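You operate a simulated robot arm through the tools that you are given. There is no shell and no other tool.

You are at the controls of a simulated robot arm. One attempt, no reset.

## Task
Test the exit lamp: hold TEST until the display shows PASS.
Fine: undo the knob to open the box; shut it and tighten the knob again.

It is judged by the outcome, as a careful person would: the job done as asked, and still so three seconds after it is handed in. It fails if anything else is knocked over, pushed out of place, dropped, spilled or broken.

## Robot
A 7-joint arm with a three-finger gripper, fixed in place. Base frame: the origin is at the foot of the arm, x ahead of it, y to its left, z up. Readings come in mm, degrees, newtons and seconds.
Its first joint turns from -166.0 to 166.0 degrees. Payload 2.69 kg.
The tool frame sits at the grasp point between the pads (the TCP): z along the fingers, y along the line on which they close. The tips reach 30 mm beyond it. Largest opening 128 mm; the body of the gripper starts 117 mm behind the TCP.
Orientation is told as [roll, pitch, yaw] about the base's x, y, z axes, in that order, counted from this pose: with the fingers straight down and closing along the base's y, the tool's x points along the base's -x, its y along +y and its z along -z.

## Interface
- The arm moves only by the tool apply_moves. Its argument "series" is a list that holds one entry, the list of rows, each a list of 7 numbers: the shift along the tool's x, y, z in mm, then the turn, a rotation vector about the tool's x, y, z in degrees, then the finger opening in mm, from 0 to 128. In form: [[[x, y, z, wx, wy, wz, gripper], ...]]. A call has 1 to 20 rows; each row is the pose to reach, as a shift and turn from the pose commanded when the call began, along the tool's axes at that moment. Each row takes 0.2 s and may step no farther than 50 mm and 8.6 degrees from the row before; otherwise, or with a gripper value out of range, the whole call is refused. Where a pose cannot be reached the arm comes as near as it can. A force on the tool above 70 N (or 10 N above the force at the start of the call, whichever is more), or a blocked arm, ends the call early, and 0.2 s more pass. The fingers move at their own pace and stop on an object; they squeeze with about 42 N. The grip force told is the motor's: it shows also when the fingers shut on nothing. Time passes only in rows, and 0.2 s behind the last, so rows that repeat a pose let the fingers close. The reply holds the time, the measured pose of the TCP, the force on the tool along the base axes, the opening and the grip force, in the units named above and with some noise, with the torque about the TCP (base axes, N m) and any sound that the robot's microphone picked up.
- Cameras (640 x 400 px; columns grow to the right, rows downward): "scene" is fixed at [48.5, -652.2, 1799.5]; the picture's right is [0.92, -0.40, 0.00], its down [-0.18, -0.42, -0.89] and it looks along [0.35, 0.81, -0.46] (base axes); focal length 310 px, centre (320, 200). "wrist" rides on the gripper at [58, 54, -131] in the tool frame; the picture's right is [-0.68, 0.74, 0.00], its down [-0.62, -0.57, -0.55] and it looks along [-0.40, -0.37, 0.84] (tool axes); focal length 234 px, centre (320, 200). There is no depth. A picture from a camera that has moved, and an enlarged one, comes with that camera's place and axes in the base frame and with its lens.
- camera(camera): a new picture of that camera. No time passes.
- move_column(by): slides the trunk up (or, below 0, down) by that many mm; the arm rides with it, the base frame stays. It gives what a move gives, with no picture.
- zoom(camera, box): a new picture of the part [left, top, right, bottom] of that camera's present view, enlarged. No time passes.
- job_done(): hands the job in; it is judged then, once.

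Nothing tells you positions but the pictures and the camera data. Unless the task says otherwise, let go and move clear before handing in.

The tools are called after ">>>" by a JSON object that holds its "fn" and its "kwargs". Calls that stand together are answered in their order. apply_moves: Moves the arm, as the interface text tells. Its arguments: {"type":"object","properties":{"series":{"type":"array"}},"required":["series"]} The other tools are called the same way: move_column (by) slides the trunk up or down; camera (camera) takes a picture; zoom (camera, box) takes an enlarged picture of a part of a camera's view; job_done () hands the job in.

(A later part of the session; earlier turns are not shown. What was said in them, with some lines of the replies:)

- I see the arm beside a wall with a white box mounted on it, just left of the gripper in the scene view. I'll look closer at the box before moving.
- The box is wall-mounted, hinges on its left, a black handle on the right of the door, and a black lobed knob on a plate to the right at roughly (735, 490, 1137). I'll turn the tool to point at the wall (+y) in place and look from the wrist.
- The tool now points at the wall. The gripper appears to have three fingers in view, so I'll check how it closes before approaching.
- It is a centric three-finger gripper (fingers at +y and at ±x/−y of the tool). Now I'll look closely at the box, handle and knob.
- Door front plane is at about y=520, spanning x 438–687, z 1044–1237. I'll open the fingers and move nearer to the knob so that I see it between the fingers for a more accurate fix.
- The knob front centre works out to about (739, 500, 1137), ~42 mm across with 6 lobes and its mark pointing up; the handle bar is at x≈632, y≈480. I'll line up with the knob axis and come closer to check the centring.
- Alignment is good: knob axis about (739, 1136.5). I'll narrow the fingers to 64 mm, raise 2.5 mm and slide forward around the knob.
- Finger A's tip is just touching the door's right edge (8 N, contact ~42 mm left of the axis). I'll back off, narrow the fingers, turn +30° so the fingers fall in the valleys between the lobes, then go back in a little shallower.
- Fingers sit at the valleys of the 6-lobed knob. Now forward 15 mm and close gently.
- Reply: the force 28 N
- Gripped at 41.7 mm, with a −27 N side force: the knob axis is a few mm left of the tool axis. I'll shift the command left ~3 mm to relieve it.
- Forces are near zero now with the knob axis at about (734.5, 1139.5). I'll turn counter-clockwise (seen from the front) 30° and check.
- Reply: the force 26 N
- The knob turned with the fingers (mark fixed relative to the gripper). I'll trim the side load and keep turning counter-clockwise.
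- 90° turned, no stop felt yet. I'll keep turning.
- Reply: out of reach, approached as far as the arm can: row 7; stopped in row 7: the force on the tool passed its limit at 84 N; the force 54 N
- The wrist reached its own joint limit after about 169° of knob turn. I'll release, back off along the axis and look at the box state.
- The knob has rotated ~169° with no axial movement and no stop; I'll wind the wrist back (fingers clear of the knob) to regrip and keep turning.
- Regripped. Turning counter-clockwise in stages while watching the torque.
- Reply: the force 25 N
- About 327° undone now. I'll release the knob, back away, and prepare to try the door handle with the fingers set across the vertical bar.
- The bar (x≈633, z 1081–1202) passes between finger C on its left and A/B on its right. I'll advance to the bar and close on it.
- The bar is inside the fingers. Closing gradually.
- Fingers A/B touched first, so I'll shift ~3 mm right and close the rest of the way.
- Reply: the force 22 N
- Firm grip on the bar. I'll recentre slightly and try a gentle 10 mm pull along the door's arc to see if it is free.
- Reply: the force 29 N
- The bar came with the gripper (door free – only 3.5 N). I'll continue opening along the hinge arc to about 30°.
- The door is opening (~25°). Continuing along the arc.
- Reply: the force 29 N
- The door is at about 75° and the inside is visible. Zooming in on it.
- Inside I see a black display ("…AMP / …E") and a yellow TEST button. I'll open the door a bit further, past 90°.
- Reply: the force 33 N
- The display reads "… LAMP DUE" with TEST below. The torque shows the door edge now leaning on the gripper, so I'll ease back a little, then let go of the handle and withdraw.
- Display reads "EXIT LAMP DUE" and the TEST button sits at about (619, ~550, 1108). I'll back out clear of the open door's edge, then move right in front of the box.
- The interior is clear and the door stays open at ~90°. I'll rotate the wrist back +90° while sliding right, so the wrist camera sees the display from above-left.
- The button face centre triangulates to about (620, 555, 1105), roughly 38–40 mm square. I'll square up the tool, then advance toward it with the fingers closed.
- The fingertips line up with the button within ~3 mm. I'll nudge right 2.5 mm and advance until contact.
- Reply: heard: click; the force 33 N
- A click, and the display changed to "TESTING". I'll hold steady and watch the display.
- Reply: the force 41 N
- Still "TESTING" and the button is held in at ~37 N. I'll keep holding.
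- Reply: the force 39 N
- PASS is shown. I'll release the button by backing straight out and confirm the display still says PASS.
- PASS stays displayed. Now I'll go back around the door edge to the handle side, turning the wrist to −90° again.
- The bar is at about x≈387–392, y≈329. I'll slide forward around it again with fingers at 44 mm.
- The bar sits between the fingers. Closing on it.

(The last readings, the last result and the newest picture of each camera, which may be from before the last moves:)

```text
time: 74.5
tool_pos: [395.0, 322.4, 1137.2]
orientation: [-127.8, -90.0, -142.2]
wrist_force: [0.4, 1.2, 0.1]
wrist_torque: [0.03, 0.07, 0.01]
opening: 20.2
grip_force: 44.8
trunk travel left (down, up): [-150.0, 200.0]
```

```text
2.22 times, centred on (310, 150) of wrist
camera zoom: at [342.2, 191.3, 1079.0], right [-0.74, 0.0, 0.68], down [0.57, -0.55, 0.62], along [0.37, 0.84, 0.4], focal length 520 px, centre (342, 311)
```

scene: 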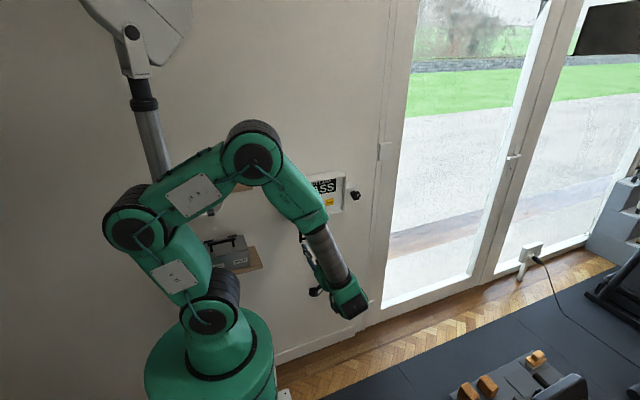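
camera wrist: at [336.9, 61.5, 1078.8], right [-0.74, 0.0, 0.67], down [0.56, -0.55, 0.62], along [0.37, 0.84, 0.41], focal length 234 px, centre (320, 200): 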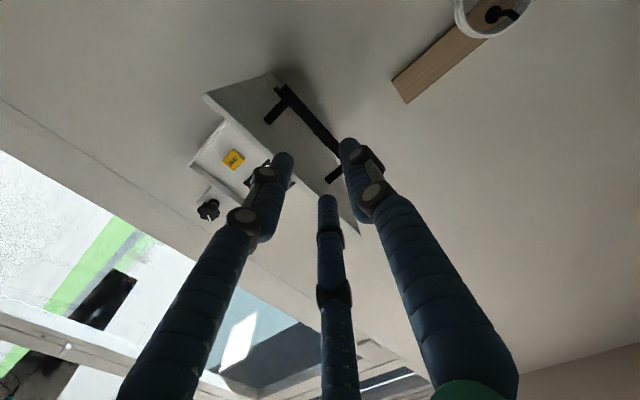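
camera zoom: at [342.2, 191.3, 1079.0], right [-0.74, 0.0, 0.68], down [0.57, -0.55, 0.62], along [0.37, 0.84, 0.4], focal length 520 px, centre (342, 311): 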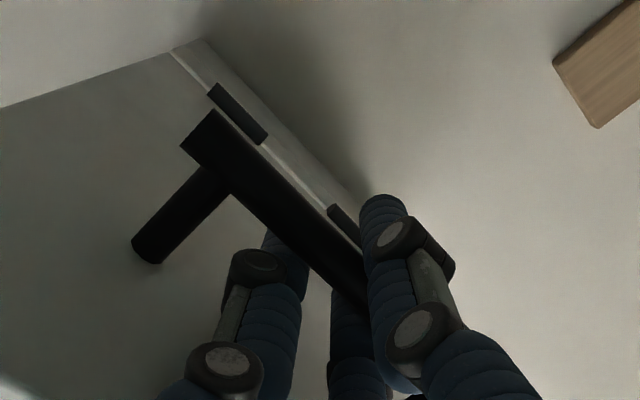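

Gripped with no side load. Fitting the opening path gives a hinge-circle of radius 199 about (444.8, 515.4) for the TCP; I'll retrace it to close the door.

>>> {"fn": "apply_moves", "kwargs": {"series": [[[0, -7, -1.9, 0, 0, 0, 8], [0, -13.7, -3.3, 0, 0, 0, 8], [0, -22.3, -4.6, 0, 0, 0, 8], [0, -31, -5.5, 0, 0, 0, 8], [0, -39.6, -6.1, 0, 0, 0, 8], [0, -48.3, -6.3, 0, 0, 0, 8], [0, -57, -6.1, 0, 0, 0, 8], [0, -65.6, -5.5, 0, 0, 0, 8], [0, -74.3, -4.6, 0, 0, 0, 8], [0, -82.9, -3.3, 0, 0, 0, 8], [0, -91.4, -1.6, 0, 0, 0, 8], [0, -99.8, 0.5, 0, 0, 0, 8], [0, -108.2, 2.9, 0, 0, 0, 8], [0, -116.4, 5.7, 0, 0, 0, 8], [0, -124.5, 8.8, 0, 0, 0, 8], [0, -132.4, 12.3, 0, 0, 0, 8], [0, -132.4, 12.3, 0, 0, 0, 8]]]}}

>>> {"fn": "camera", "kwargs": {"camera": "wrist"}}

>>> {"fn": "camera", "kwargs": {"camera": "scene"}}

```text
time: 78.1
tool_pos: [528.3, 333.7, 1138.3]
orientation: [131.2, -90.0, -41.2]
wrist_force: [5.0, -11.3, -13.0]
wrist_torque: [-0.11, -0.07, 0.01]
opening: 20.2
grip_force: 44.9
trunk travel left (down, up): [-150.0, 200.0]
```

```text
taken
camera wrist: at [475.5, 203.5, 1079.0], right [-0.74, 0.0, 0.68], down [0.57, -0.55, 0.62], along [0.37, 0.84, 0.4], focal length 234 px, centre (320, 200)
```

wrist: 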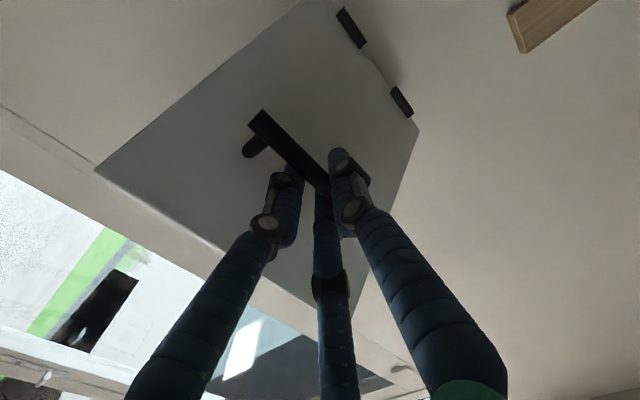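

```text
taken
```

scene: 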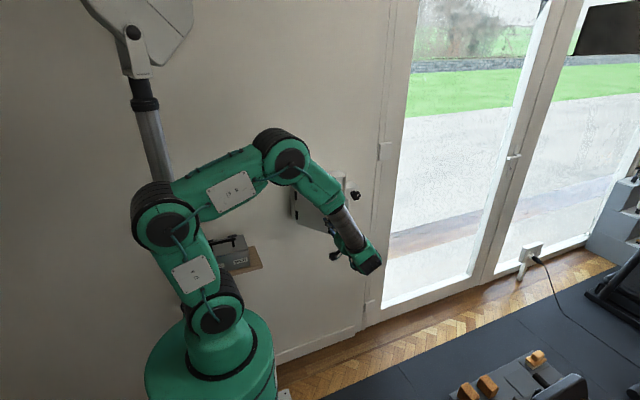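

>>> {"fn": "apply_moves", "kwargs": {"series": [[[0, -7.8, 3.9, 0, 0, 0, 8], [0, -15.4, 8.1, 0, 0, 0, 8], [0, -22.8, 12.6, 0, 0, 0, 8], [0, -30, 17.4, 0, 0, 0, 8], [0, -37, 22.6, 0, 0, 0, 8], [0, -43.8, 28, 0, 0, 0, 8], [0, -50.3, 33.7, 0, 0, 0, 8], [0, -56.6, 39.7, 0, 0, 0, 8], [0, -62.5, 46, 0, 0, 0, 8], [0, -68.3, 52.5, 0, 0, 0, 8], [0, -73.7, 59.3, 0, 0, 0, 8], [0, -78.9, 66.3, 0, 0, 0, 8], [0, -83.6, 73.5, 0, 0, 0, 8], [0, -88.2, 80.9, 0, 0, 0, 8], [0, -92.4, 88.5, 0, 0, 0, 8], [0, -96.3, 96.3, 0, 0, 0, 8], [0, -99.7, 104.2, 0, 0, 0, 8], [0, -102.9, 112.3, 0, 0, 0, 8], [0, -102.9, 112.3, 0, 0, 0, 8]]]}}

>>> {"fn": "camera", "kwargs": {"camera": "wrist"}}

```text
time: 82.1
tool_pos: [631.4, 446.3, 1136.9]
orientation: [-90.4, -89.9, -179.6]
wrist_force: [-6.0, 2.5, 1.4]
wrist_torque: [-0.1, 0.02, 0.01]
opening: 20.2
grip_force: 44.7
trunk travel left (down, up): [-150.0, 200.0]
```

```text
taken
camera wrist: at [578.4, 315.7, 1079.0], right [-0.74, 0.0, 0.68], down [0.57, -0.55, 0.62], along [0.37, 0.84, 0.4], focal length 234 px, centre (320, 200)
```

wrist: 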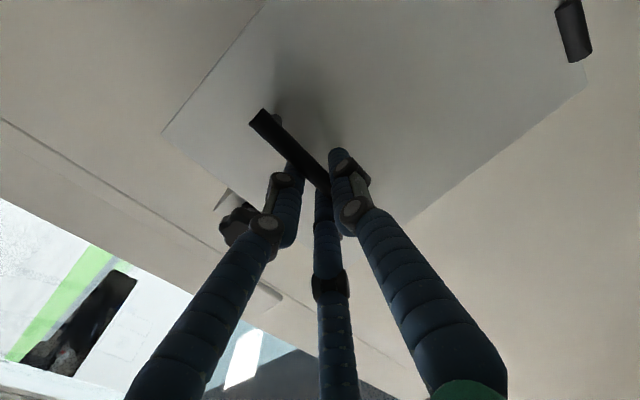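

>>> {"fn": "apply_moves", "kwargs": {"series": [[[0, -2.8, 8.3, 0, 0, 0, 8], [0, -5.2, 16.6, 0, 0, 0, 8], [0, -6.3, 21, 0, 0, 0, 8], [0, -7.3, 25, 0, 0, 0, 8], [0, -8.1, 29, 0, 0, 0, 8], [0, -8.3, 31, 0, 0, 0, 8], [0, -8.3, 31, 0, 0, 0, 8]]]}}

>>> {"fn": "camera", "kwargs": {"camera": "wrist"}}

```text
time: 83.7
tool_pos: [640.2, 476.0, 1136.5]
orientation: [126.7, -90.1, -36.5]
wrist_force: [-13.6, -20.1, -5.2]
wrist_torque: [-0.23, -0.04, 0.17]
opening: 20.1
grip_force: 45.3
trunk travel left (down, up): [-150.0, 200.0]
```

```text
taken
camera wrist: at [586.1, 345.3, 1079.1], right [-0.74, 0.0, 0.68], down [0.57, -0.55, 0.62], along [0.37, 0.84, 0.4], focal length 234 px, centre (320, 200)
```

wrist: 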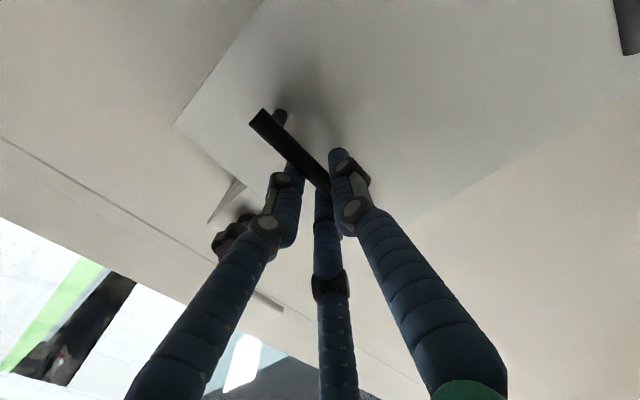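

Resistance of 20 N at the closed position. I'll press a bit more to confirm it is fully shut.

>>> {"fn": "apply_moves", "kwargs": {"series": [[[0, 0, 1.5, 0, 0, 0, 8], [0, 0, 3, 0, 0, 0, 8], [0, 0, 3, 0, 0, 0, 8]]]}}

>>> {"fn": "zoom", "kwargs": {"camera": "wrist", "box": [150, 60, 330, 260]}}

>>> {"fn": "zoom", "kwargs": {"camera": "scene", "box": [280, 160, 400, 240]}}

```text
time: 84.5
tool_pos: [639.8, 477.8, 1135.6]
orientation: [160.0, -89.9, -70.0]
wrist_force: [-13.9, -53.5, -9.4]
wrist_torque: [-0.14, -0.07, 0.4]
opening: 20.1
grip_force: 45.4
trunk travel left (down, up): [-150.0, 200.0]
```

```text
2.00 times, centred on (240, 160) of wrist
camera zoom: at [586.2, 346.3, 1078.9], right [-0.74, 0.0, 0.68], down [0.57, -0.55, 0.61], along [0.37, 0.84, 0.41], focal length 468 px, centre (480, 280)
```

zoom: 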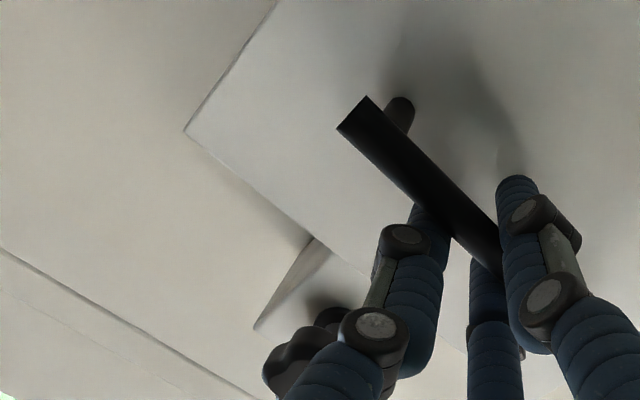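

```text
5.00 times, centred on (340, 200) of scene
camera zoom: at [48.5, -652.2, 1799.5], right [0.92, -0.4, 0.0], down [-0.18, -0.42, -0.89], along [0.35, 0.81, -0.46], focal length 1547 px, centre (220, 200)
```

zoom: 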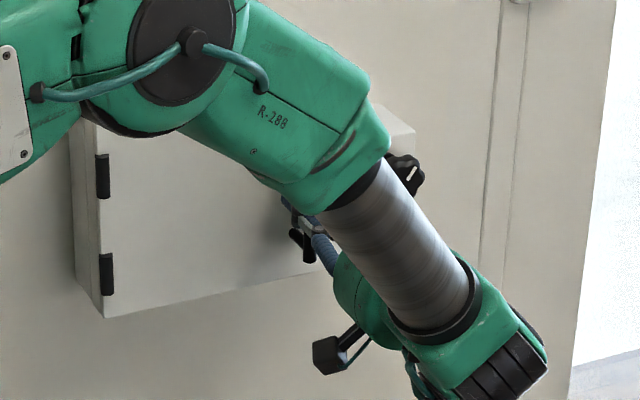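

The door is firmly shut (53 N reaction). Easing off, releasing the handle and withdrawing straight back.

>>> {"fn": "apply_moves", "kwargs": {"series": [[[0, 0, -2, 0, 0, 0, 8], [0, 0, -3.2, 0, 0, 0, 8], [0, 0, -3.2, 0, 0, 0, 24], [0, 0, -3.2, 0, 0, 0, 40], [0, 0, -3.2, 0, 0, 0, 60], [0, 0, -3.2, 0, 0, 0, 60], [0, 0, -20, 0, 0, 0, 60], [0, 0, -45, 0, 0, 0, 60], [0, 0, -75, 0, 0, 0, 60], [0, 0, -75, 0, 0, 0, 60]]]}}

>>> {"fn": "camera", "kwargs": {"camera": "wrist"}}

>>> {"fn": "zoom", "kwargs": {"camera": "scene", "box": [280, 160, 400, 240]}}

```text
time: 86.7
tool_pos: [640.9, 403.7, 1138.1]
orientation: [-141.3, -90.0, -128.7]
wrist_force: [-0.2, -0.7, -0.1]
wrist_torque: [-0.01, 0.02, -0.01]
opening: 60.2
grip_force: 0.1
trunk travel left (down, up): [-150.0, 200.0]
```

```text
taken
camera wrist: at [586.3, 274.5, 1079.6], right [-0.74, 0.0, 0.68], down [0.57, -0.55, 0.62], along [0.37, 0.84, 0.41], focal length 234 px, centre (320, 200)
```

wrist: 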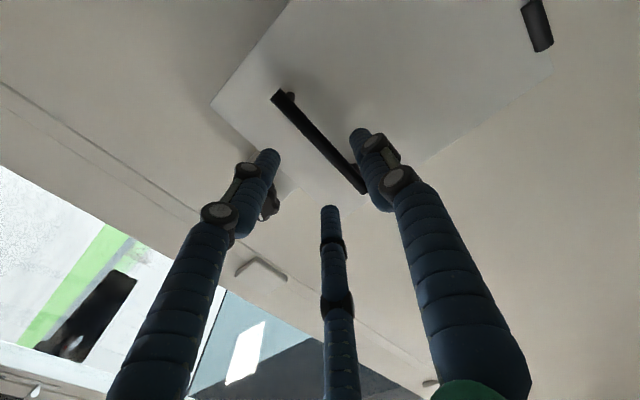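

```text
5.00 times, centred on (340, 200) of scene
camera zoom: at [48.5, -652.2, 1799.5], right [0.92, -0.4, 0.0], down [-0.18, -0.42, -0.89], along [0.35, 0.81, -0.46], focal length 1547 px, centre (220, 200)
```

zoom: 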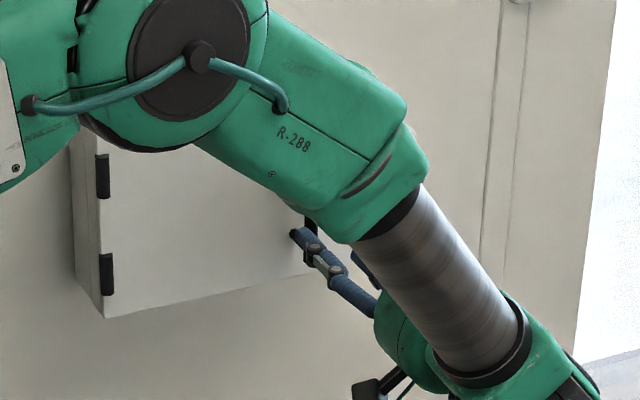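

The door stays shut. Now back to the knob: moving right to its axis and setting the wrist at −117°, where I released it (fingers in the valleys).

>>> {"fn": "apply_moves", "kwargs": {"series": [[[0, -24, 0, 0, 0, -7, 60], [0, -48, 0, 0, 0, -14, 60], [0, -72, 0, 0, 0, -21, 60], [0, -95, 0, 0, 0, -27.3, 56], [0, -95, 0, 0, 0, -27.3, 54]]]}}

>>> {"fn": "camera", "kwargs": {"camera": "wrist"}}

>>> {"fn": "zoom", "kwargs": {"camera": "wrist", "box": [240, 80, 400, 230]}}

```text
time: 87.9
tool_pos: [736.4, 406.3, 1139.0]
orientation: [-90.0, -62.6, -179.9]
wrist_force: [1.0, -0.6, 0.0]
wrist_torque: [0.0, -0.03, 0.03]
opening: 54.1
grip_force: 0.3
trunk travel left (down, up): [-150.0, 200.0]
```

```text
taken
camera wrist: at [715.4, 275.9, 1061.8], right [-0.96, 0.0, 0.26], down [0.22, -0.55, 0.81], along [0.14, 0.84, 0.53], focal length 234 px, centre (320, 200)
```

wrist: 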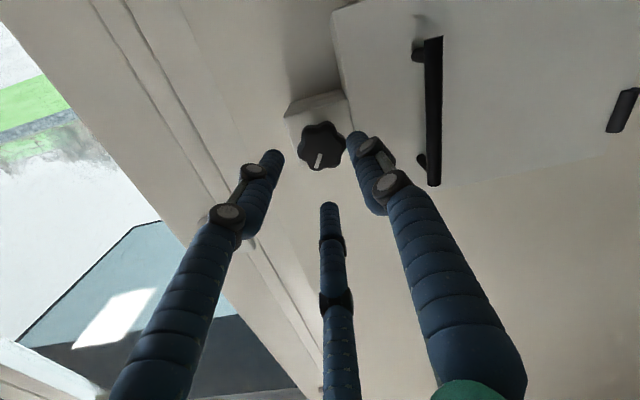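

```text
2.67 times, centred on (320, 155) of wrist
camera zoom: at [715.4, 275.9, 1061.8], right [-0.96, 0.0, 0.26], down [0.22, -0.55, 0.81], along [0.14, 0.84, 0.53], focal length 624 px, centre (320, 320)
```

zoom: 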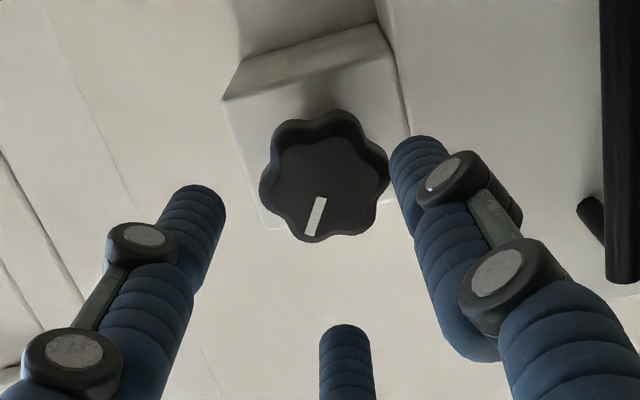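

>>> {"fn": "apply_moves", "kwargs": {"series": [[[-0.9, 0.7, 25, 0, 0, 0, 52], [-0.9, 0.7, 50, 0, 0, 0, 51], [-0.9, 0.7, 66, 0, 0, 0, 51], [-0.9, 0.7, 78, 0, 0, 0, 51], [-0.9, 0.7, 78, 0, 0, 0, 44], [-0.9, 0.7, 78, 0, 0, 0, 36], [-0.9, 0.7, 78, 0, 0, 0, 30], [-0.9, 0.7, 78, 0, 0, 0, 30]]]}}

>>> {"fn": "zoom", "kwargs": {"camera": "wrist", "box": [220, 80, 420, 240]}}

```text
time: 89.7
tool_pos: [735.4, 482.8, 1140.3]
orientation: [-90.1, -62.6, -179.8]
wrist_force: [-8.4, 0.9, 4.3]
wrist_torque: [0.09, 0.0, 0.24]
opening: 39.7
grip_force: 45.0
trunk travel left (down, up): [-150.0, 200.0]
```

```text
2.50 times, centred on (320, 160) of wrist
camera zoom: at [714.5, 352.3, 1063.7], right [-0.97, 0.0, 0.26], down [0.22, -0.55, 0.81], along [0.14, 0.84, 0.53], focal length 585 px, centre (320, 300)
```

zoom: 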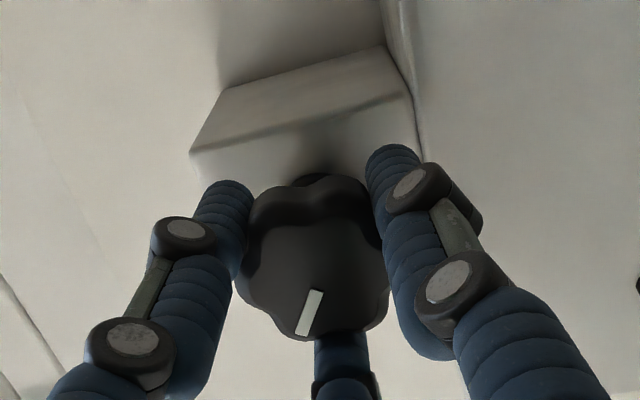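

Gripped with little load. Now turning clockwise to tighten, in stages.

>>> {"fn": "apply_moves", "kwargs": {"series": [[[0, 0, 0, 0, 0, 8, 30], [0, 0, 0, 0, 0, 16, 30], [0, 0, 0, 0, 0, 24, 30], [0, 0, 0, 0, 0, 32, 30], [0, 0, 0, 0, 0, 40, 30], [0, 0, 0, 0, 0, 48, 30], [0, 0, 0, 0, 0, 56, 30], [0, 0, 0, 0, 0, 64, 30], [0, 0, 0, 0, 0, 64, 30]]]}}

>>> {"fn": "zoom", "kwargs": {"camera": "wrist", "box": [220, 80, 420, 240]}}

```text
time: 91.7
tool_pos: [734.6, 483.4, 1140.3]
orientation: [90.2, -53.3, -0.1]
wrist_force: [-1.4, -2.3, 17.7]
wrist_torque: [0.28, 0.02, 0.16]
opening: 39.7
grip_force: 45.5
trunk travel left (down, up): [-150.0, 200.0]
```

```text
2.50 times, centred on (320, 160) of wrist
camera zoom: at [657.1, 352.6, 1125.3], right [-0.19, 0.0, 0.98], down [0.82, -0.55, 0.16], along [0.54, 0.84, 0.1], focal length 585 px, centre (320, 300)
```

zoom: 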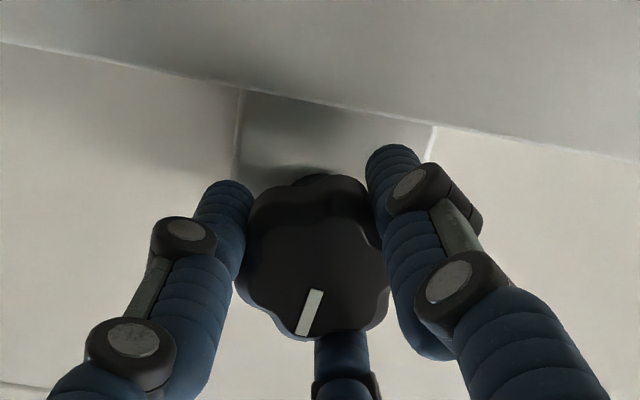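

>>> {"fn": "apply_moves", "kwargs": {"series": [[[-0.6, 0.5, 0, 0, 0, 8, 30], [-1.2, 0.9, 0, 0, 0, 16, 30], [-1.2, 0.9, 0, 0, 0, 24, 30], [-1.2, 0.9, 0, 0, 0, 32, 30], [-1.2, 0.9, 0, 0, 0, 40, 30], [-1.2, 0.9, 0, 0, 0, 48, 30], [-1.2, 0.9, 0, 0, 0, 56, 30], [-1.2, 0.9, 0, 0, 0, 64, 30], [-1.2, 0.9, 0, 0, 0, 64, 30]]]}}

>>> {"fn": "zoom", "kwargs": {"camera": "wrist", "box": [220, 80, 420, 240]}}

```text
time: 93.7
tool_pos: [734.7, 484.2, 1139.9]
orientation: [90.2, 10.8, 0.1]
wrist_force: [16.7, -0.8, 17.2]
wrist_torque: [0.23, 0.02, -0.19]
opening: 39.6
grip_force: 44.9
trunk travel left (down, up): [-150.0, 200.0]
```

```text
2.50 times, centred on (320, 160) of wrist
camera zoom: at [687.4, 352.9, 1203.9], right [0.8, 0.0, 0.6], down [0.5, -0.55, -0.67], along [0.33, 0.84, -0.44], focal length 585 px, centre (320, 300)
```

zoom: 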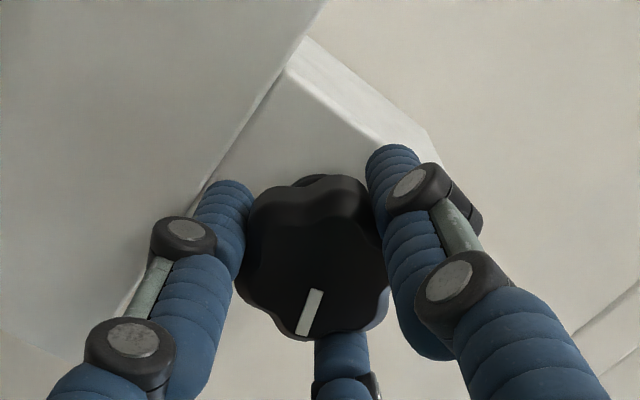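

>>> {"fn": "apply_moves", "kwargs": {"series": [[[-0.6, 0.9, 0, 0, 0, 8, 30], [-1.2, 1.7, 0, 0, 0, 16, 30], [-1.2, 1.7, 0, 0, 0, 24, 30], [-1.2, 1.7, 0, 0, 0, 32, 30], [-1.2, 1.7, 0, 0, 0, 40, 30], [-1.2, 1.7, 0, 0, 0, 48, 30], [-1.2, 1.7, 0, 0, 0, 56, 30], [-1.2, 1.7, 0, 0, 0, 56, 30]]]}}

>>> {"fn": "camera", "kwargs": {"camera": "wrist"}}

>>> {"fn": "camera", "kwargs": {"camera": "scene"}}

```text
time: 95.5
tool_pos: [734.7, 484.0, 1139.9]
orientation: [89.9, 66.9, 0.0]
wrist_force: [-13.8, 10.5, 8.3]
wrist_torque: [0.2, 0.0, 0.22]
opening: 39.9
grip_force: 44.4
trunk travel left (down, up): [-150.0, 200.0]
```

```text
taken
camera wrist: at [761.5, 353.2, 1215.6], right [0.94, 0.0, -0.33], down [-0.28, -0.55, -0.79], along [-0.18, 0.84, -0.52], focal length 234 px, centre (320, 200)
```

wrist: 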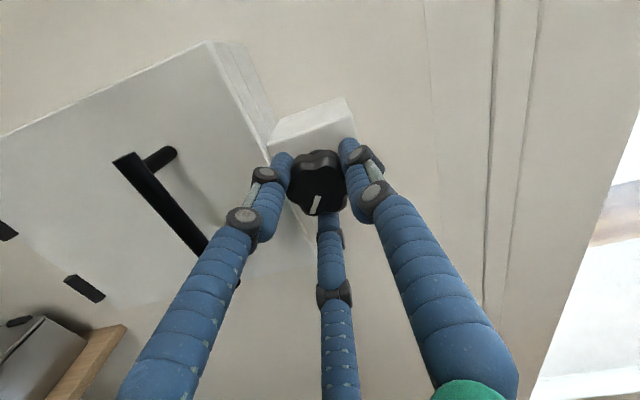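

```text
taken
```

scene: 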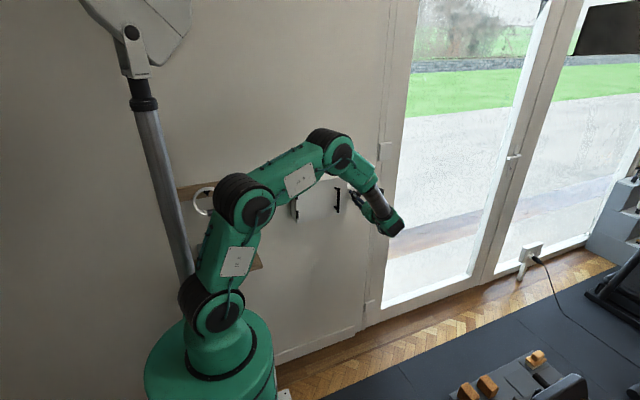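

>>> {"fn": "apply_moves", "kwargs": {"series": [[[0.5, -0.4, 0.5, 0, 0, 8, 30], [1, -0.8, 0.7, 0, 0, 16, 30], [1, -0.8, 0.7, 0, 0, 24, 30], [1, -0.8, 0.7, 0, 0, 32, 30], [1, -0.8, 0.7, 0, 0, 40, 30], [1, -0.8, 0.7, 0, 0, 48, 30], [1, -0.8, 0.7, 0, 0, 48, 30]]]}}

>>> {"fn": "camera", "kwargs": {"camera": "wrist"}}

>>> {"fn": "camera", "kwargs": {"camera": "scene"}}

```text
time: 97.1
tool_pos: [735.2, 484.5, 1139.1]
orientation: [-90.0, 65.2, -180.0]
wrist_force: [0.5, -0.4, -8.2]
wrist_torque: [-0.23, 0.02, -0.32]
opening: 39.8
grip_force: 45.4
trunk travel left (down, up): [-150.0, 200.0]
```

```text
taken
camera wrist: at [808.2, 353.5, 1171.2], right [0.38, 0.0, -0.92], down [-0.77, -0.55, -0.32], along [-0.51, 0.84, -0.21], focal length 234 px, centre (320, 200)
```

wrist: 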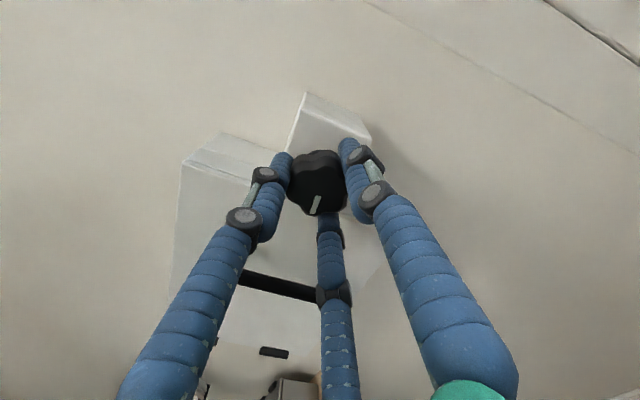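

```text
taken
```

scene: 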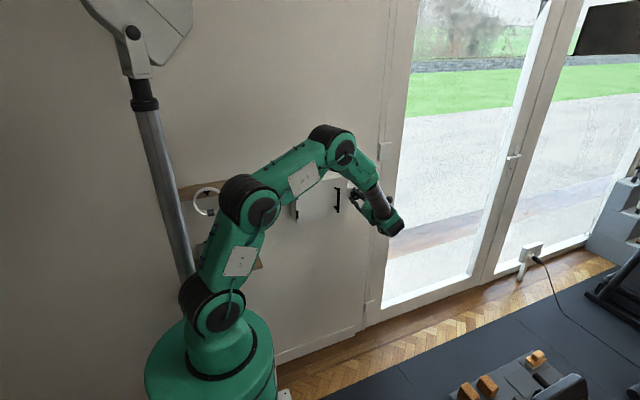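

>>> {"fn": "apply_moves", "kwargs": {"series": [[[0, 0, 0, 0, 0, 8, 30], [0, 0, 0, 0, 0, 16, 30], [0, 0, 0, 0, 0, 24, 30], [0, 0, 0, 0, 0, 32, 30], [0, 0, 0, 0, 0, 40, 30], [0, 0, 0, 0, 0, 40, 30]]]}}

>>> {"fn": "camera", "kwargs": {"camera": "wrist"}}

>>> {"fn": "camera", "kwargs": {"camera": "scene"}}

```text
time: 98.5
tool_pos: [735.4, 484.0, 1139.8]
orientation: [-90.1, 25.3, -179.9]
wrist_force: [-4.1, -6.0, -11.6]
wrist_torque: [-0.16, 0.11, 0.13]
opening: 39.7
grip_force: 45.1
trunk travel left (down, up): [-150.0, 200.0]
```

```text
taken
camera wrist: at [810.9, 353.8, 1116.9], right [-0.3, 0.0, -0.95], down [-0.8, -0.55, 0.25], along [-0.52, 0.84, 0.16], focal length 234 px, centre (320, 200)
```

wrist: 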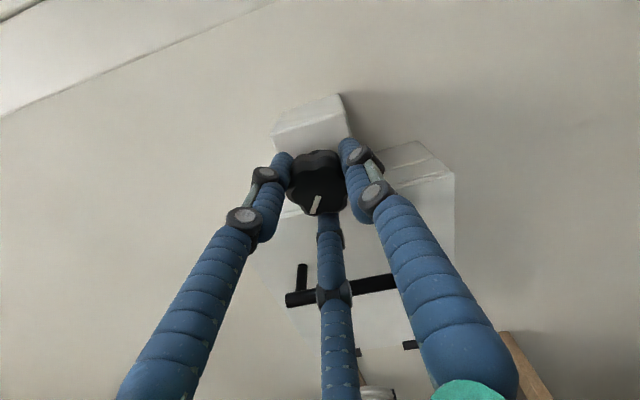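

```text
taken
```

scene: 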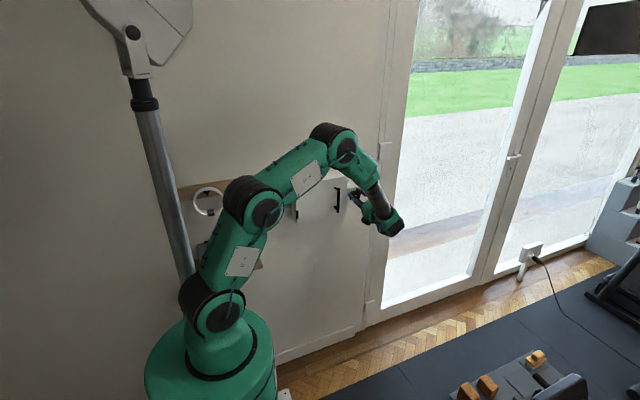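

272° turned back so far. To stay clear of the wrist's joint limit I'll regrip: release, back off, unwind 120°, and grip again.

>>> {"fn": "apply_moves", "kwargs": {"series": [[[0, 0, 0, 0, 0, 0, 40], [0, 0, 0, 0, 0, 0, 47], [0, 0, 0, 0, 0, 0, 51], [0, 0, -10, 0, 0, 0, 51], [0, 0, -25, 0, 0, 0, 54], [0, 0, -45, 0, 0, 0, 54], [0, 0, -45, 0, 0, 0, 54]]]}}

>>> {"fn": "apply_moves", "kwargs": {"series": [[[0, 0, 0, 0, 0, -8, 54], [0, 0, 0, 0, 0, -16, 54], [0, 0, 0, 0, 0, -24, 54], [0, 0, 0, 0, 0, -32, 54], [0, 0, 0, 0, 0, -40, 54], [0, 0, 0, 0, 0, -48, 54], [0, 0, 0, 0, 0, -56, 54], [0, 0, 0, 0, 0, -64, 54], [0, 0, 0, 0, 0, -72, 54], [0, 0, 0, 0, 0, -80, 54], [0, 0, 0, 0, 0, -88, 54], [0, 0, 0, 0, 0, -96, 54], [0, 0, 0, 0, 0, -104, 54], [0, 0, 0, 0, 0, -112, 54], [0, 0, 0, 0, 0, -120, 54], [0, 0, 0, 0, 0, -120, 54]]]}}

>>> {"fn": "camera", "kwargs": {"camera": "wrist"}}

>>> {"fn": "zoom", "kwargs": {"camera": "wrist", "box": [240, 90, 400, 230]}}

```text
time: 100.1
tool_pos: [733.5, 438.9, 1141.2]
orientation: [-90.0, 25.3, -180.0]
wrist_force: [0.1, -0.1, 0.8]
wrist_torque: [0.01, -0.01, 0.0]
opening: 54.4
grip_force: 0.1
trunk travel left (down, up): [-150.0, 200.0]
```

```text
time: 103.5
tool_pos: [734.9, 440.2, 1142.1]
orientation: [90.0, 34.6, 0.1]
wrist_force: [0.5, 0.6, 0.3]
wrist_torque: [0.01, -0.05, -0.02]
opening: 53.8
grip_force: 0.2
trunk travel left (down, up): [-150.0, 200.0]
```

```text
taken
camera wrist: at [717.4, 308.9, 1219.2], right [0.97, 0.0, 0.22], down [0.19, -0.55, -0.82], along [0.12, 0.84, -0.53], focal length 234 px, centre (320, 200)
```

wrist: 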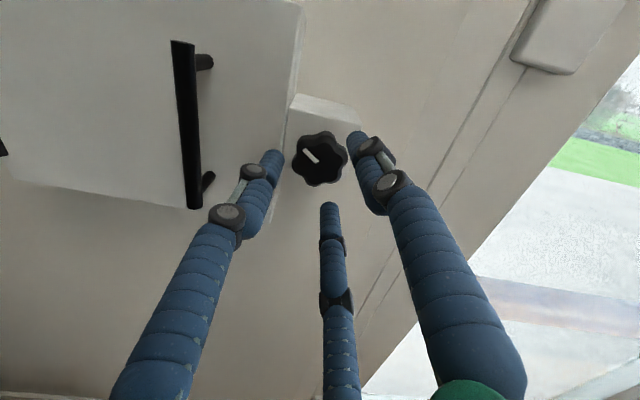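

```text
2.86 times, centred on (320, 160) of wrist
camera zoom: at [717.4, 308.9, 1219.2], right [0.97, 0.0, 0.22], down [0.19, -0.55, -0.82], along [0.12, 0.84, -0.53], focal length 669 px, centre (320, 314)
```

zoom: 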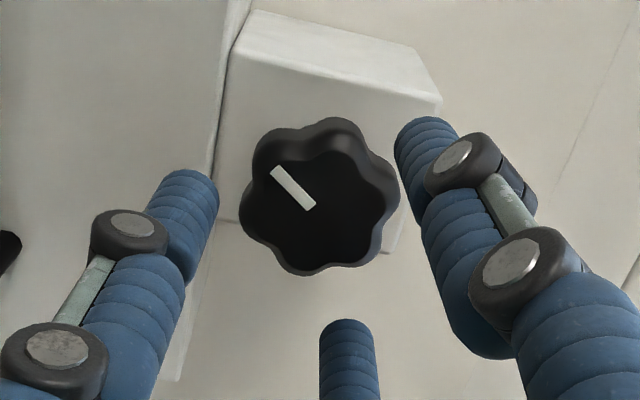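

>>> {"fn": "apply_moves", "kwargs": {"series": [[[-0.6, -0.8, 18, 0, 0, 0, 51], [-0.6, -0.8, 33, 0, 0, 0, 51], [-0.6, -0.8, 44, 0, 0, 0, 51], [-0.6, -0.8, 44, 0, 0, 0, 44], [-0.6, -0.8, 44, 0, 0, 0, 36], [-0.6, -0.8, 44, 0, 0, 0, 30], [-0.6, -0.8, 44, 0, 0, 0, 30]]]}}

>>> {"fn": "apply_moves", "kwargs": {"series": [[[0, 0, 0, 0, 0, 8, 30], [0, 0, 0, 0, 0, 16, 30], [0, 0, 0, 0, 0, 24, 30], [0, 0, 0, 0, 0, 32, 30], [0, 0, 0, 0, 0, 40, 30], [0, 0, 0, 0, 0, 40, 30]]]}}

>>> {"fn": "zoom", "kwargs": {"camera": "wrist", "box": [220, 80, 420, 240]}}

```text
time: 105.1
tool_pos: [735.8, 482.1, 1141.2]
orientation: [90.1, 34.8, 0.1]
wrist_force: [0.8, -0.5, -2.6]
wrist_torque: [-0.08, 0.0, -0.04]
opening: 39.7
grip_force: 44.8
trunk travel left (down, up): [-150.0, 200.0]
```

```text
time: 106.5
tool_pos: [734.2, 482.6, 1139.7]
orientation: [90.0, 74.7, 0.1]
wrist_force: [-0.3, -0.5, -5.4]
wrist_torque: [-0.24, 0.26, -0.04]
opening: 39.8
grip_force: 45.3
trunk travel left (down, up): [-150.0, 200.0]
```

```text
2.50 times, centred on (320, 160) of wrist
camera zoom: at [771.5, 352.4, 1211.1], right [0.89, 0.0, -0.46], down [-0.38, -0.55, -0.74], along [-0.25, 0.84, -0.49], focal length 585 px, centre (320, 300)
```

zoom: 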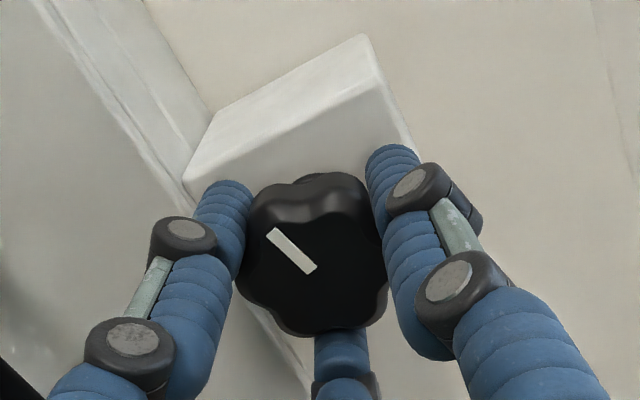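

312° back; 15° remaining to the original mark-up position. Turning the last part slowly, watching for the tight stop.

>>> {"fn": "apply_moves", "kwargs": {"series": [[[0, 0, 0, 0, 0, 4, 30], [0, 0, 0, 0, 0, 8, 30], [0, 0, 0, 0, 0, 12, 30], [0, 0, 0, 0, 0, 15, 30], [0, 0, 0, 0, 0, 15, 30]]]}}

>>> {"fn": "zoom", "kwargs": {"camera": "wrist", "box": [220, 80, 420, 240]}}

```text
time: 107.7
tool_pos: [735.3, 483.1, 1139.8]
orientation: [97.4, 89.7, 7.3]
wrist_force: [0.8, -3.4, -4.8]
wrist_torque: [-0.11, 0.18, 0.05]
opening: 40.0
grip_force: 44.7
trunk travel left (down, up): [-150.0, 200.0]
```

```text
2.50 times, centred on (320, 160) of wrist
camera zoom: at [788.5, 352.5, 1199.2], right [0.74, 0.0, -0.67], down [-0.56, -0.55, -0.62], along [-0.37, 0.84, -0.41], focal length 585 px, centre (320, 300)
```

zoom: 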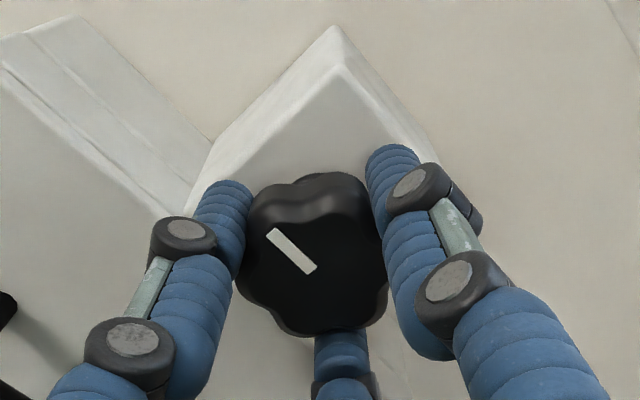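

The mark points straight up again, as it was originally. I'll feel whether it is tight by turning a few degrees more.

>>> {"fn": "apply_moves", "kwargs": {"series": [[[0, 0, 0, 0, 0, 3, 30], [0, 0, 0, 0, 0, 6, 30], [0, 0, 0, 0, 0, 6, 30]]]}}

>>> {"fn": "zoom", "kwargs": {"camera": "wrist", "box": [220, 80, 420, 240]}}

```text
time: 108.5
tool_pos: [735.4, 484.6, 1140.1]
orientation: [-90.3, 84.2, 179.7]
wrist_force: [1.4, -9.4, -6.9]
wrist_torque: [-0.22, -0.17, -0.08]
opening: 40.0
grip_force: 45.0
trunk travel left (down, up): [-150.0, 200.0]
```

```text
2.50 times, centred on (320, 160) of wrist
camera zoom: at [794.3, 352.7, 1193.4], right [0.66, 0.0, -0.75], down [-0.62, -0.55, -0.56], along [-0.41, 0.84, -0.36], focal length 585 px, centre (320, 300)
```

zoom: 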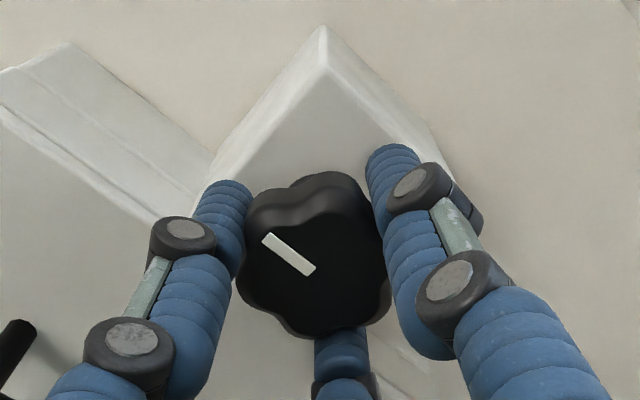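

The fingers now lead the knob while the mark stays straight up – the knob has hit its tight stop. One small extra nudge to make it snug, then I'll ease off.

>>> {"fn": "apply_moves", "kwargs": {"series": [[[0, 0, 0, 0, 0, 3, 30], [0, 0, 0, 0, 0, 5, 30], [0, 0, 0, 0, 0, 5, 30]]]}}

>>> {"fn": "zoom", "kwargs": {"camera": "wrist", "box": [220, 80, 420, 240]}}

```text
time: 109.3
tool_pos: [734.6, 483.4, 1140.0]
orientation: [-89.8, 79.2, -179.8]
wrist_force: [-4.2, -8.4, -16.0]
wrist_torque: [-0.39, -0.49, 0.13]
opening: 41.0
grip_force: 44.7
trunk travel left (down, up): [-150.0, 200.0]
```

```text
2.50 times, centred on (320, 160) of wrist
camera zoom: at [798.9, 353.1, 1188.1], right [0.6, 0.0, -0.8], down [-0.67, -0.55, -0.5], along [-0.44, 0.84, -0.33], focal length 585 px, centre (320, 300)
```

zoom: 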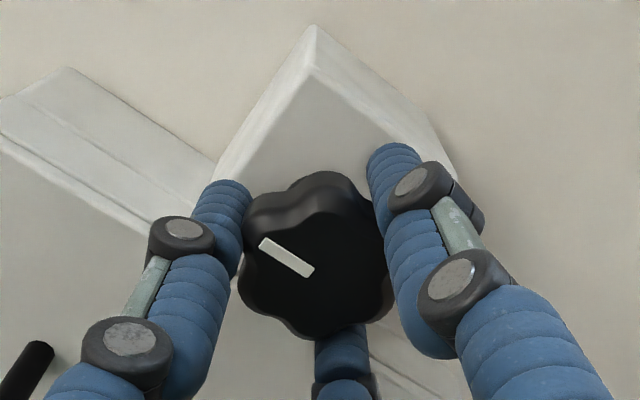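

The stop is definite (fingers start to ride over the lobes). Opening the fingers and backing straight out.

>>> {"fn": "apply_moves", "kwargs": {"series": [[[0, 0, 0, 0, 0, 0, 42], [0, 0, 0, 0, 0, 0, 48], [0, 0, 0, 0, 0, 0, 53], [0, 0, 0, 0, 0, 0, 53], [0, 0, -12, 0, 0, 0, 53], [0, 0, -30, 0, 0, 0, 56], [0, 0, -60, 0, 0, 0, 56], [0, 0, -100, 0, 0, 0, 56], [0, 0, -140, 0, 0, 0, 56], [0, 0, -140, 0, 0, 0, 56]]]}}

>>> {"fn": "camera", "kwargs": {"camera": "wrist"}}

>>> {"fn": "camera", "kwargs": {"camera": "scene"}}

```text
time: 111.5
tool_pos: [735.0, 342.7, 1139.7]
orientation: [-90.4, 79.3, 179.7]
wrist_force: [-0.8, -1.6, 0.1]
wrist_torque: [0.01, -0.03, -0.01]
opening: 56.0
grip_force: 0.0
trunk travel left (down, up): [-150.0, 200.0]
```

```text
taken
camera wrist: at [798.6, 213.0, 1187.5], right [0.6, 0.0, -0.8], down [-0.67, -0.55, -0.5], along [-0.44, 0.84, -0.33], focal length 234 px, centre (320, 200)
```

wrist: 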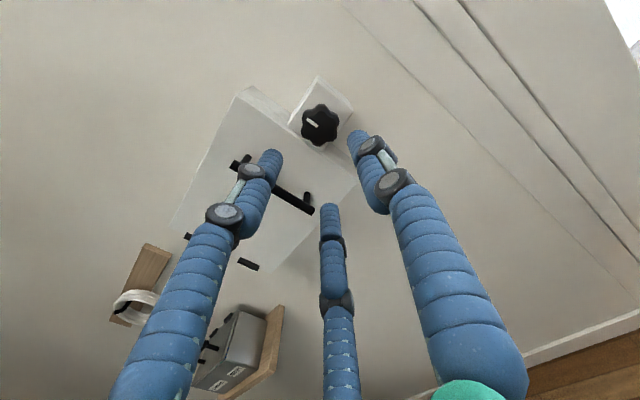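

```text
taken
```

scene: 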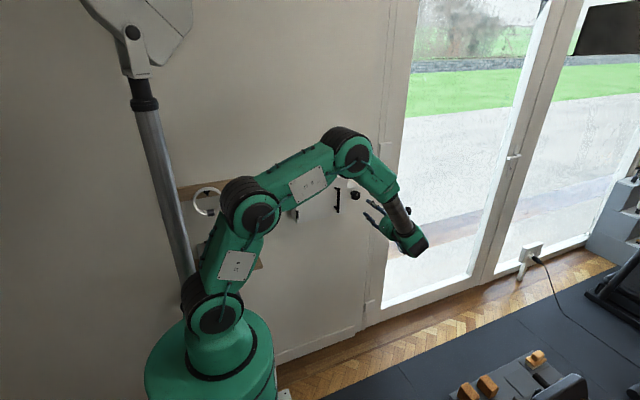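

>>> {"fn": "zoom", "kwargs": {"camera": "scene", "box": [310, 165, 390, 215]}}

>>> {"fn": "zoom", "kwargs": {"camera": "wrist", "box": [220, 70, 380, 230]}}

```text
8.00 times, centred on (350, 190) of scene
camera zoom: at [48.5, -652.2, 1799.5], right [0.92, -0.4, 0.0], down [-0.18, -0.42, -0.89], along [0.35, 0.81, -0.46], focal length 2476 px, centre (80, 280)
```

zoom: 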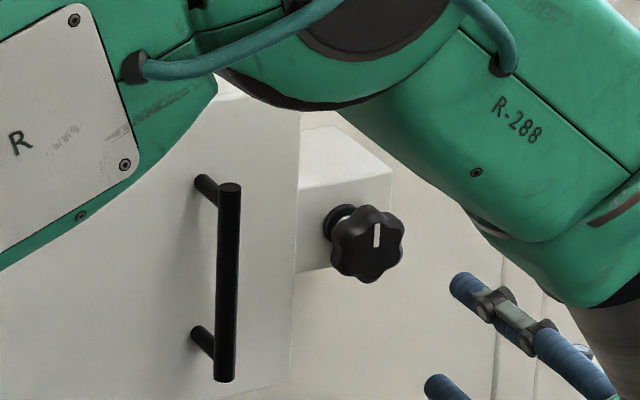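

```text
2.50 times, centred on (300, 150) of wrist
camera zoom: at [798.6, 213.0, 1187.5], right [0.6, 0.0, -0.8], down [-0.67, -0.55, -0.5], along [-0.44, 0.84, -0.33], focal length 585 px, centre (370, 325)
```

zoom: 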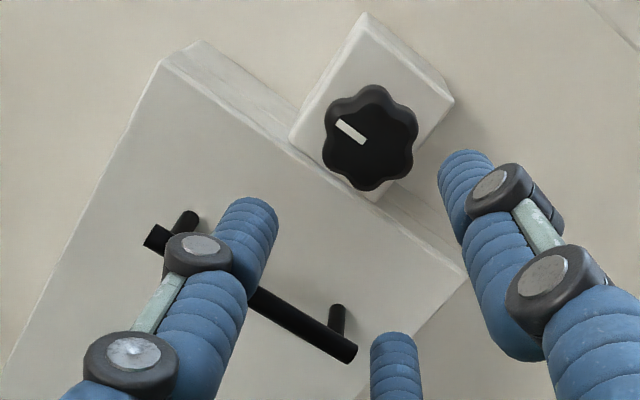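

The door is shut flush, the handle and knob are exactly as at the start (mark up, tight), and the shelf items are undisturbed. I'll pull back a little more and then hand in.

>>> {"fn": "apply_moves", "kwargs": {"series": [[[0, 0, -30, 0, 0, 0, 56], [0, 0, -60, 0, 0, 0, 56], [0, 0, -90, 0, 0, 0, 56], [0, 0, -90, 0, 0, 0, 56]]]}}

>>> {"fn": "camera", "kwargs": {"camera": "scene"}}

```text
time: 112.5
tool_pos: [734.4, 253.1, 1139.1]
orientation: [-90.2, 79.4, 179.9]
wrist_force: [-0.8, -0.6, -0.4]
wrist_torque: [-0.03, 0.01, -0.03]
opening: 56.0
grip_force: 0.1
trunk travel left (down, up): [-150.0, 200.0]
```

```text
taken
```

scene: 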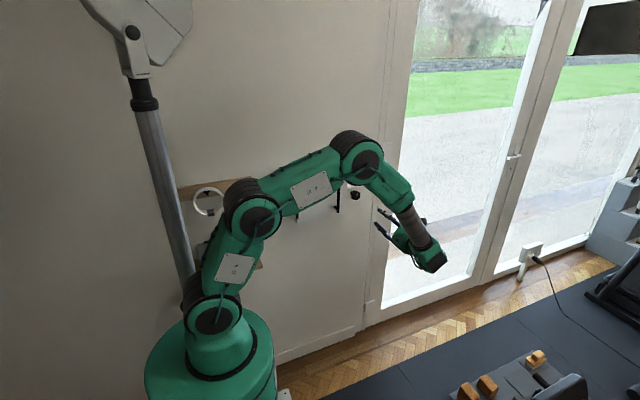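

The arm is clear, the box is shut with the knob tight, and the display had reached PASS and held it after release. Handing in.

>>> {"fn": "job_done", "kwargs": {}}

```text
The job is handed in.
```

The exit lamp test is done. I held TEST until the display changed from DUE to TESTING to PASS, and PASS was still showing after I let go of the button.

- **Box:** I undid the knob to open the door. Afterwards I pressed the door shut until it resisted firmly.
- **Knob:** I turned it clockwise until it reached its stop. The mark points straight up again, as it did at the start.
- **Surroundings:** I saw nothing else moved. The handle is where it started, and the toolbox and shelf look as before.

While undoing the knob, the wrist reached its joint limit and the force briefly rose to 84 N. The move stopped itself, and I let go and regripped. I saw no damage to the knob or box.

The arm is backed clear of the box. I couldn't check the display after closing the door, because the door hides it.
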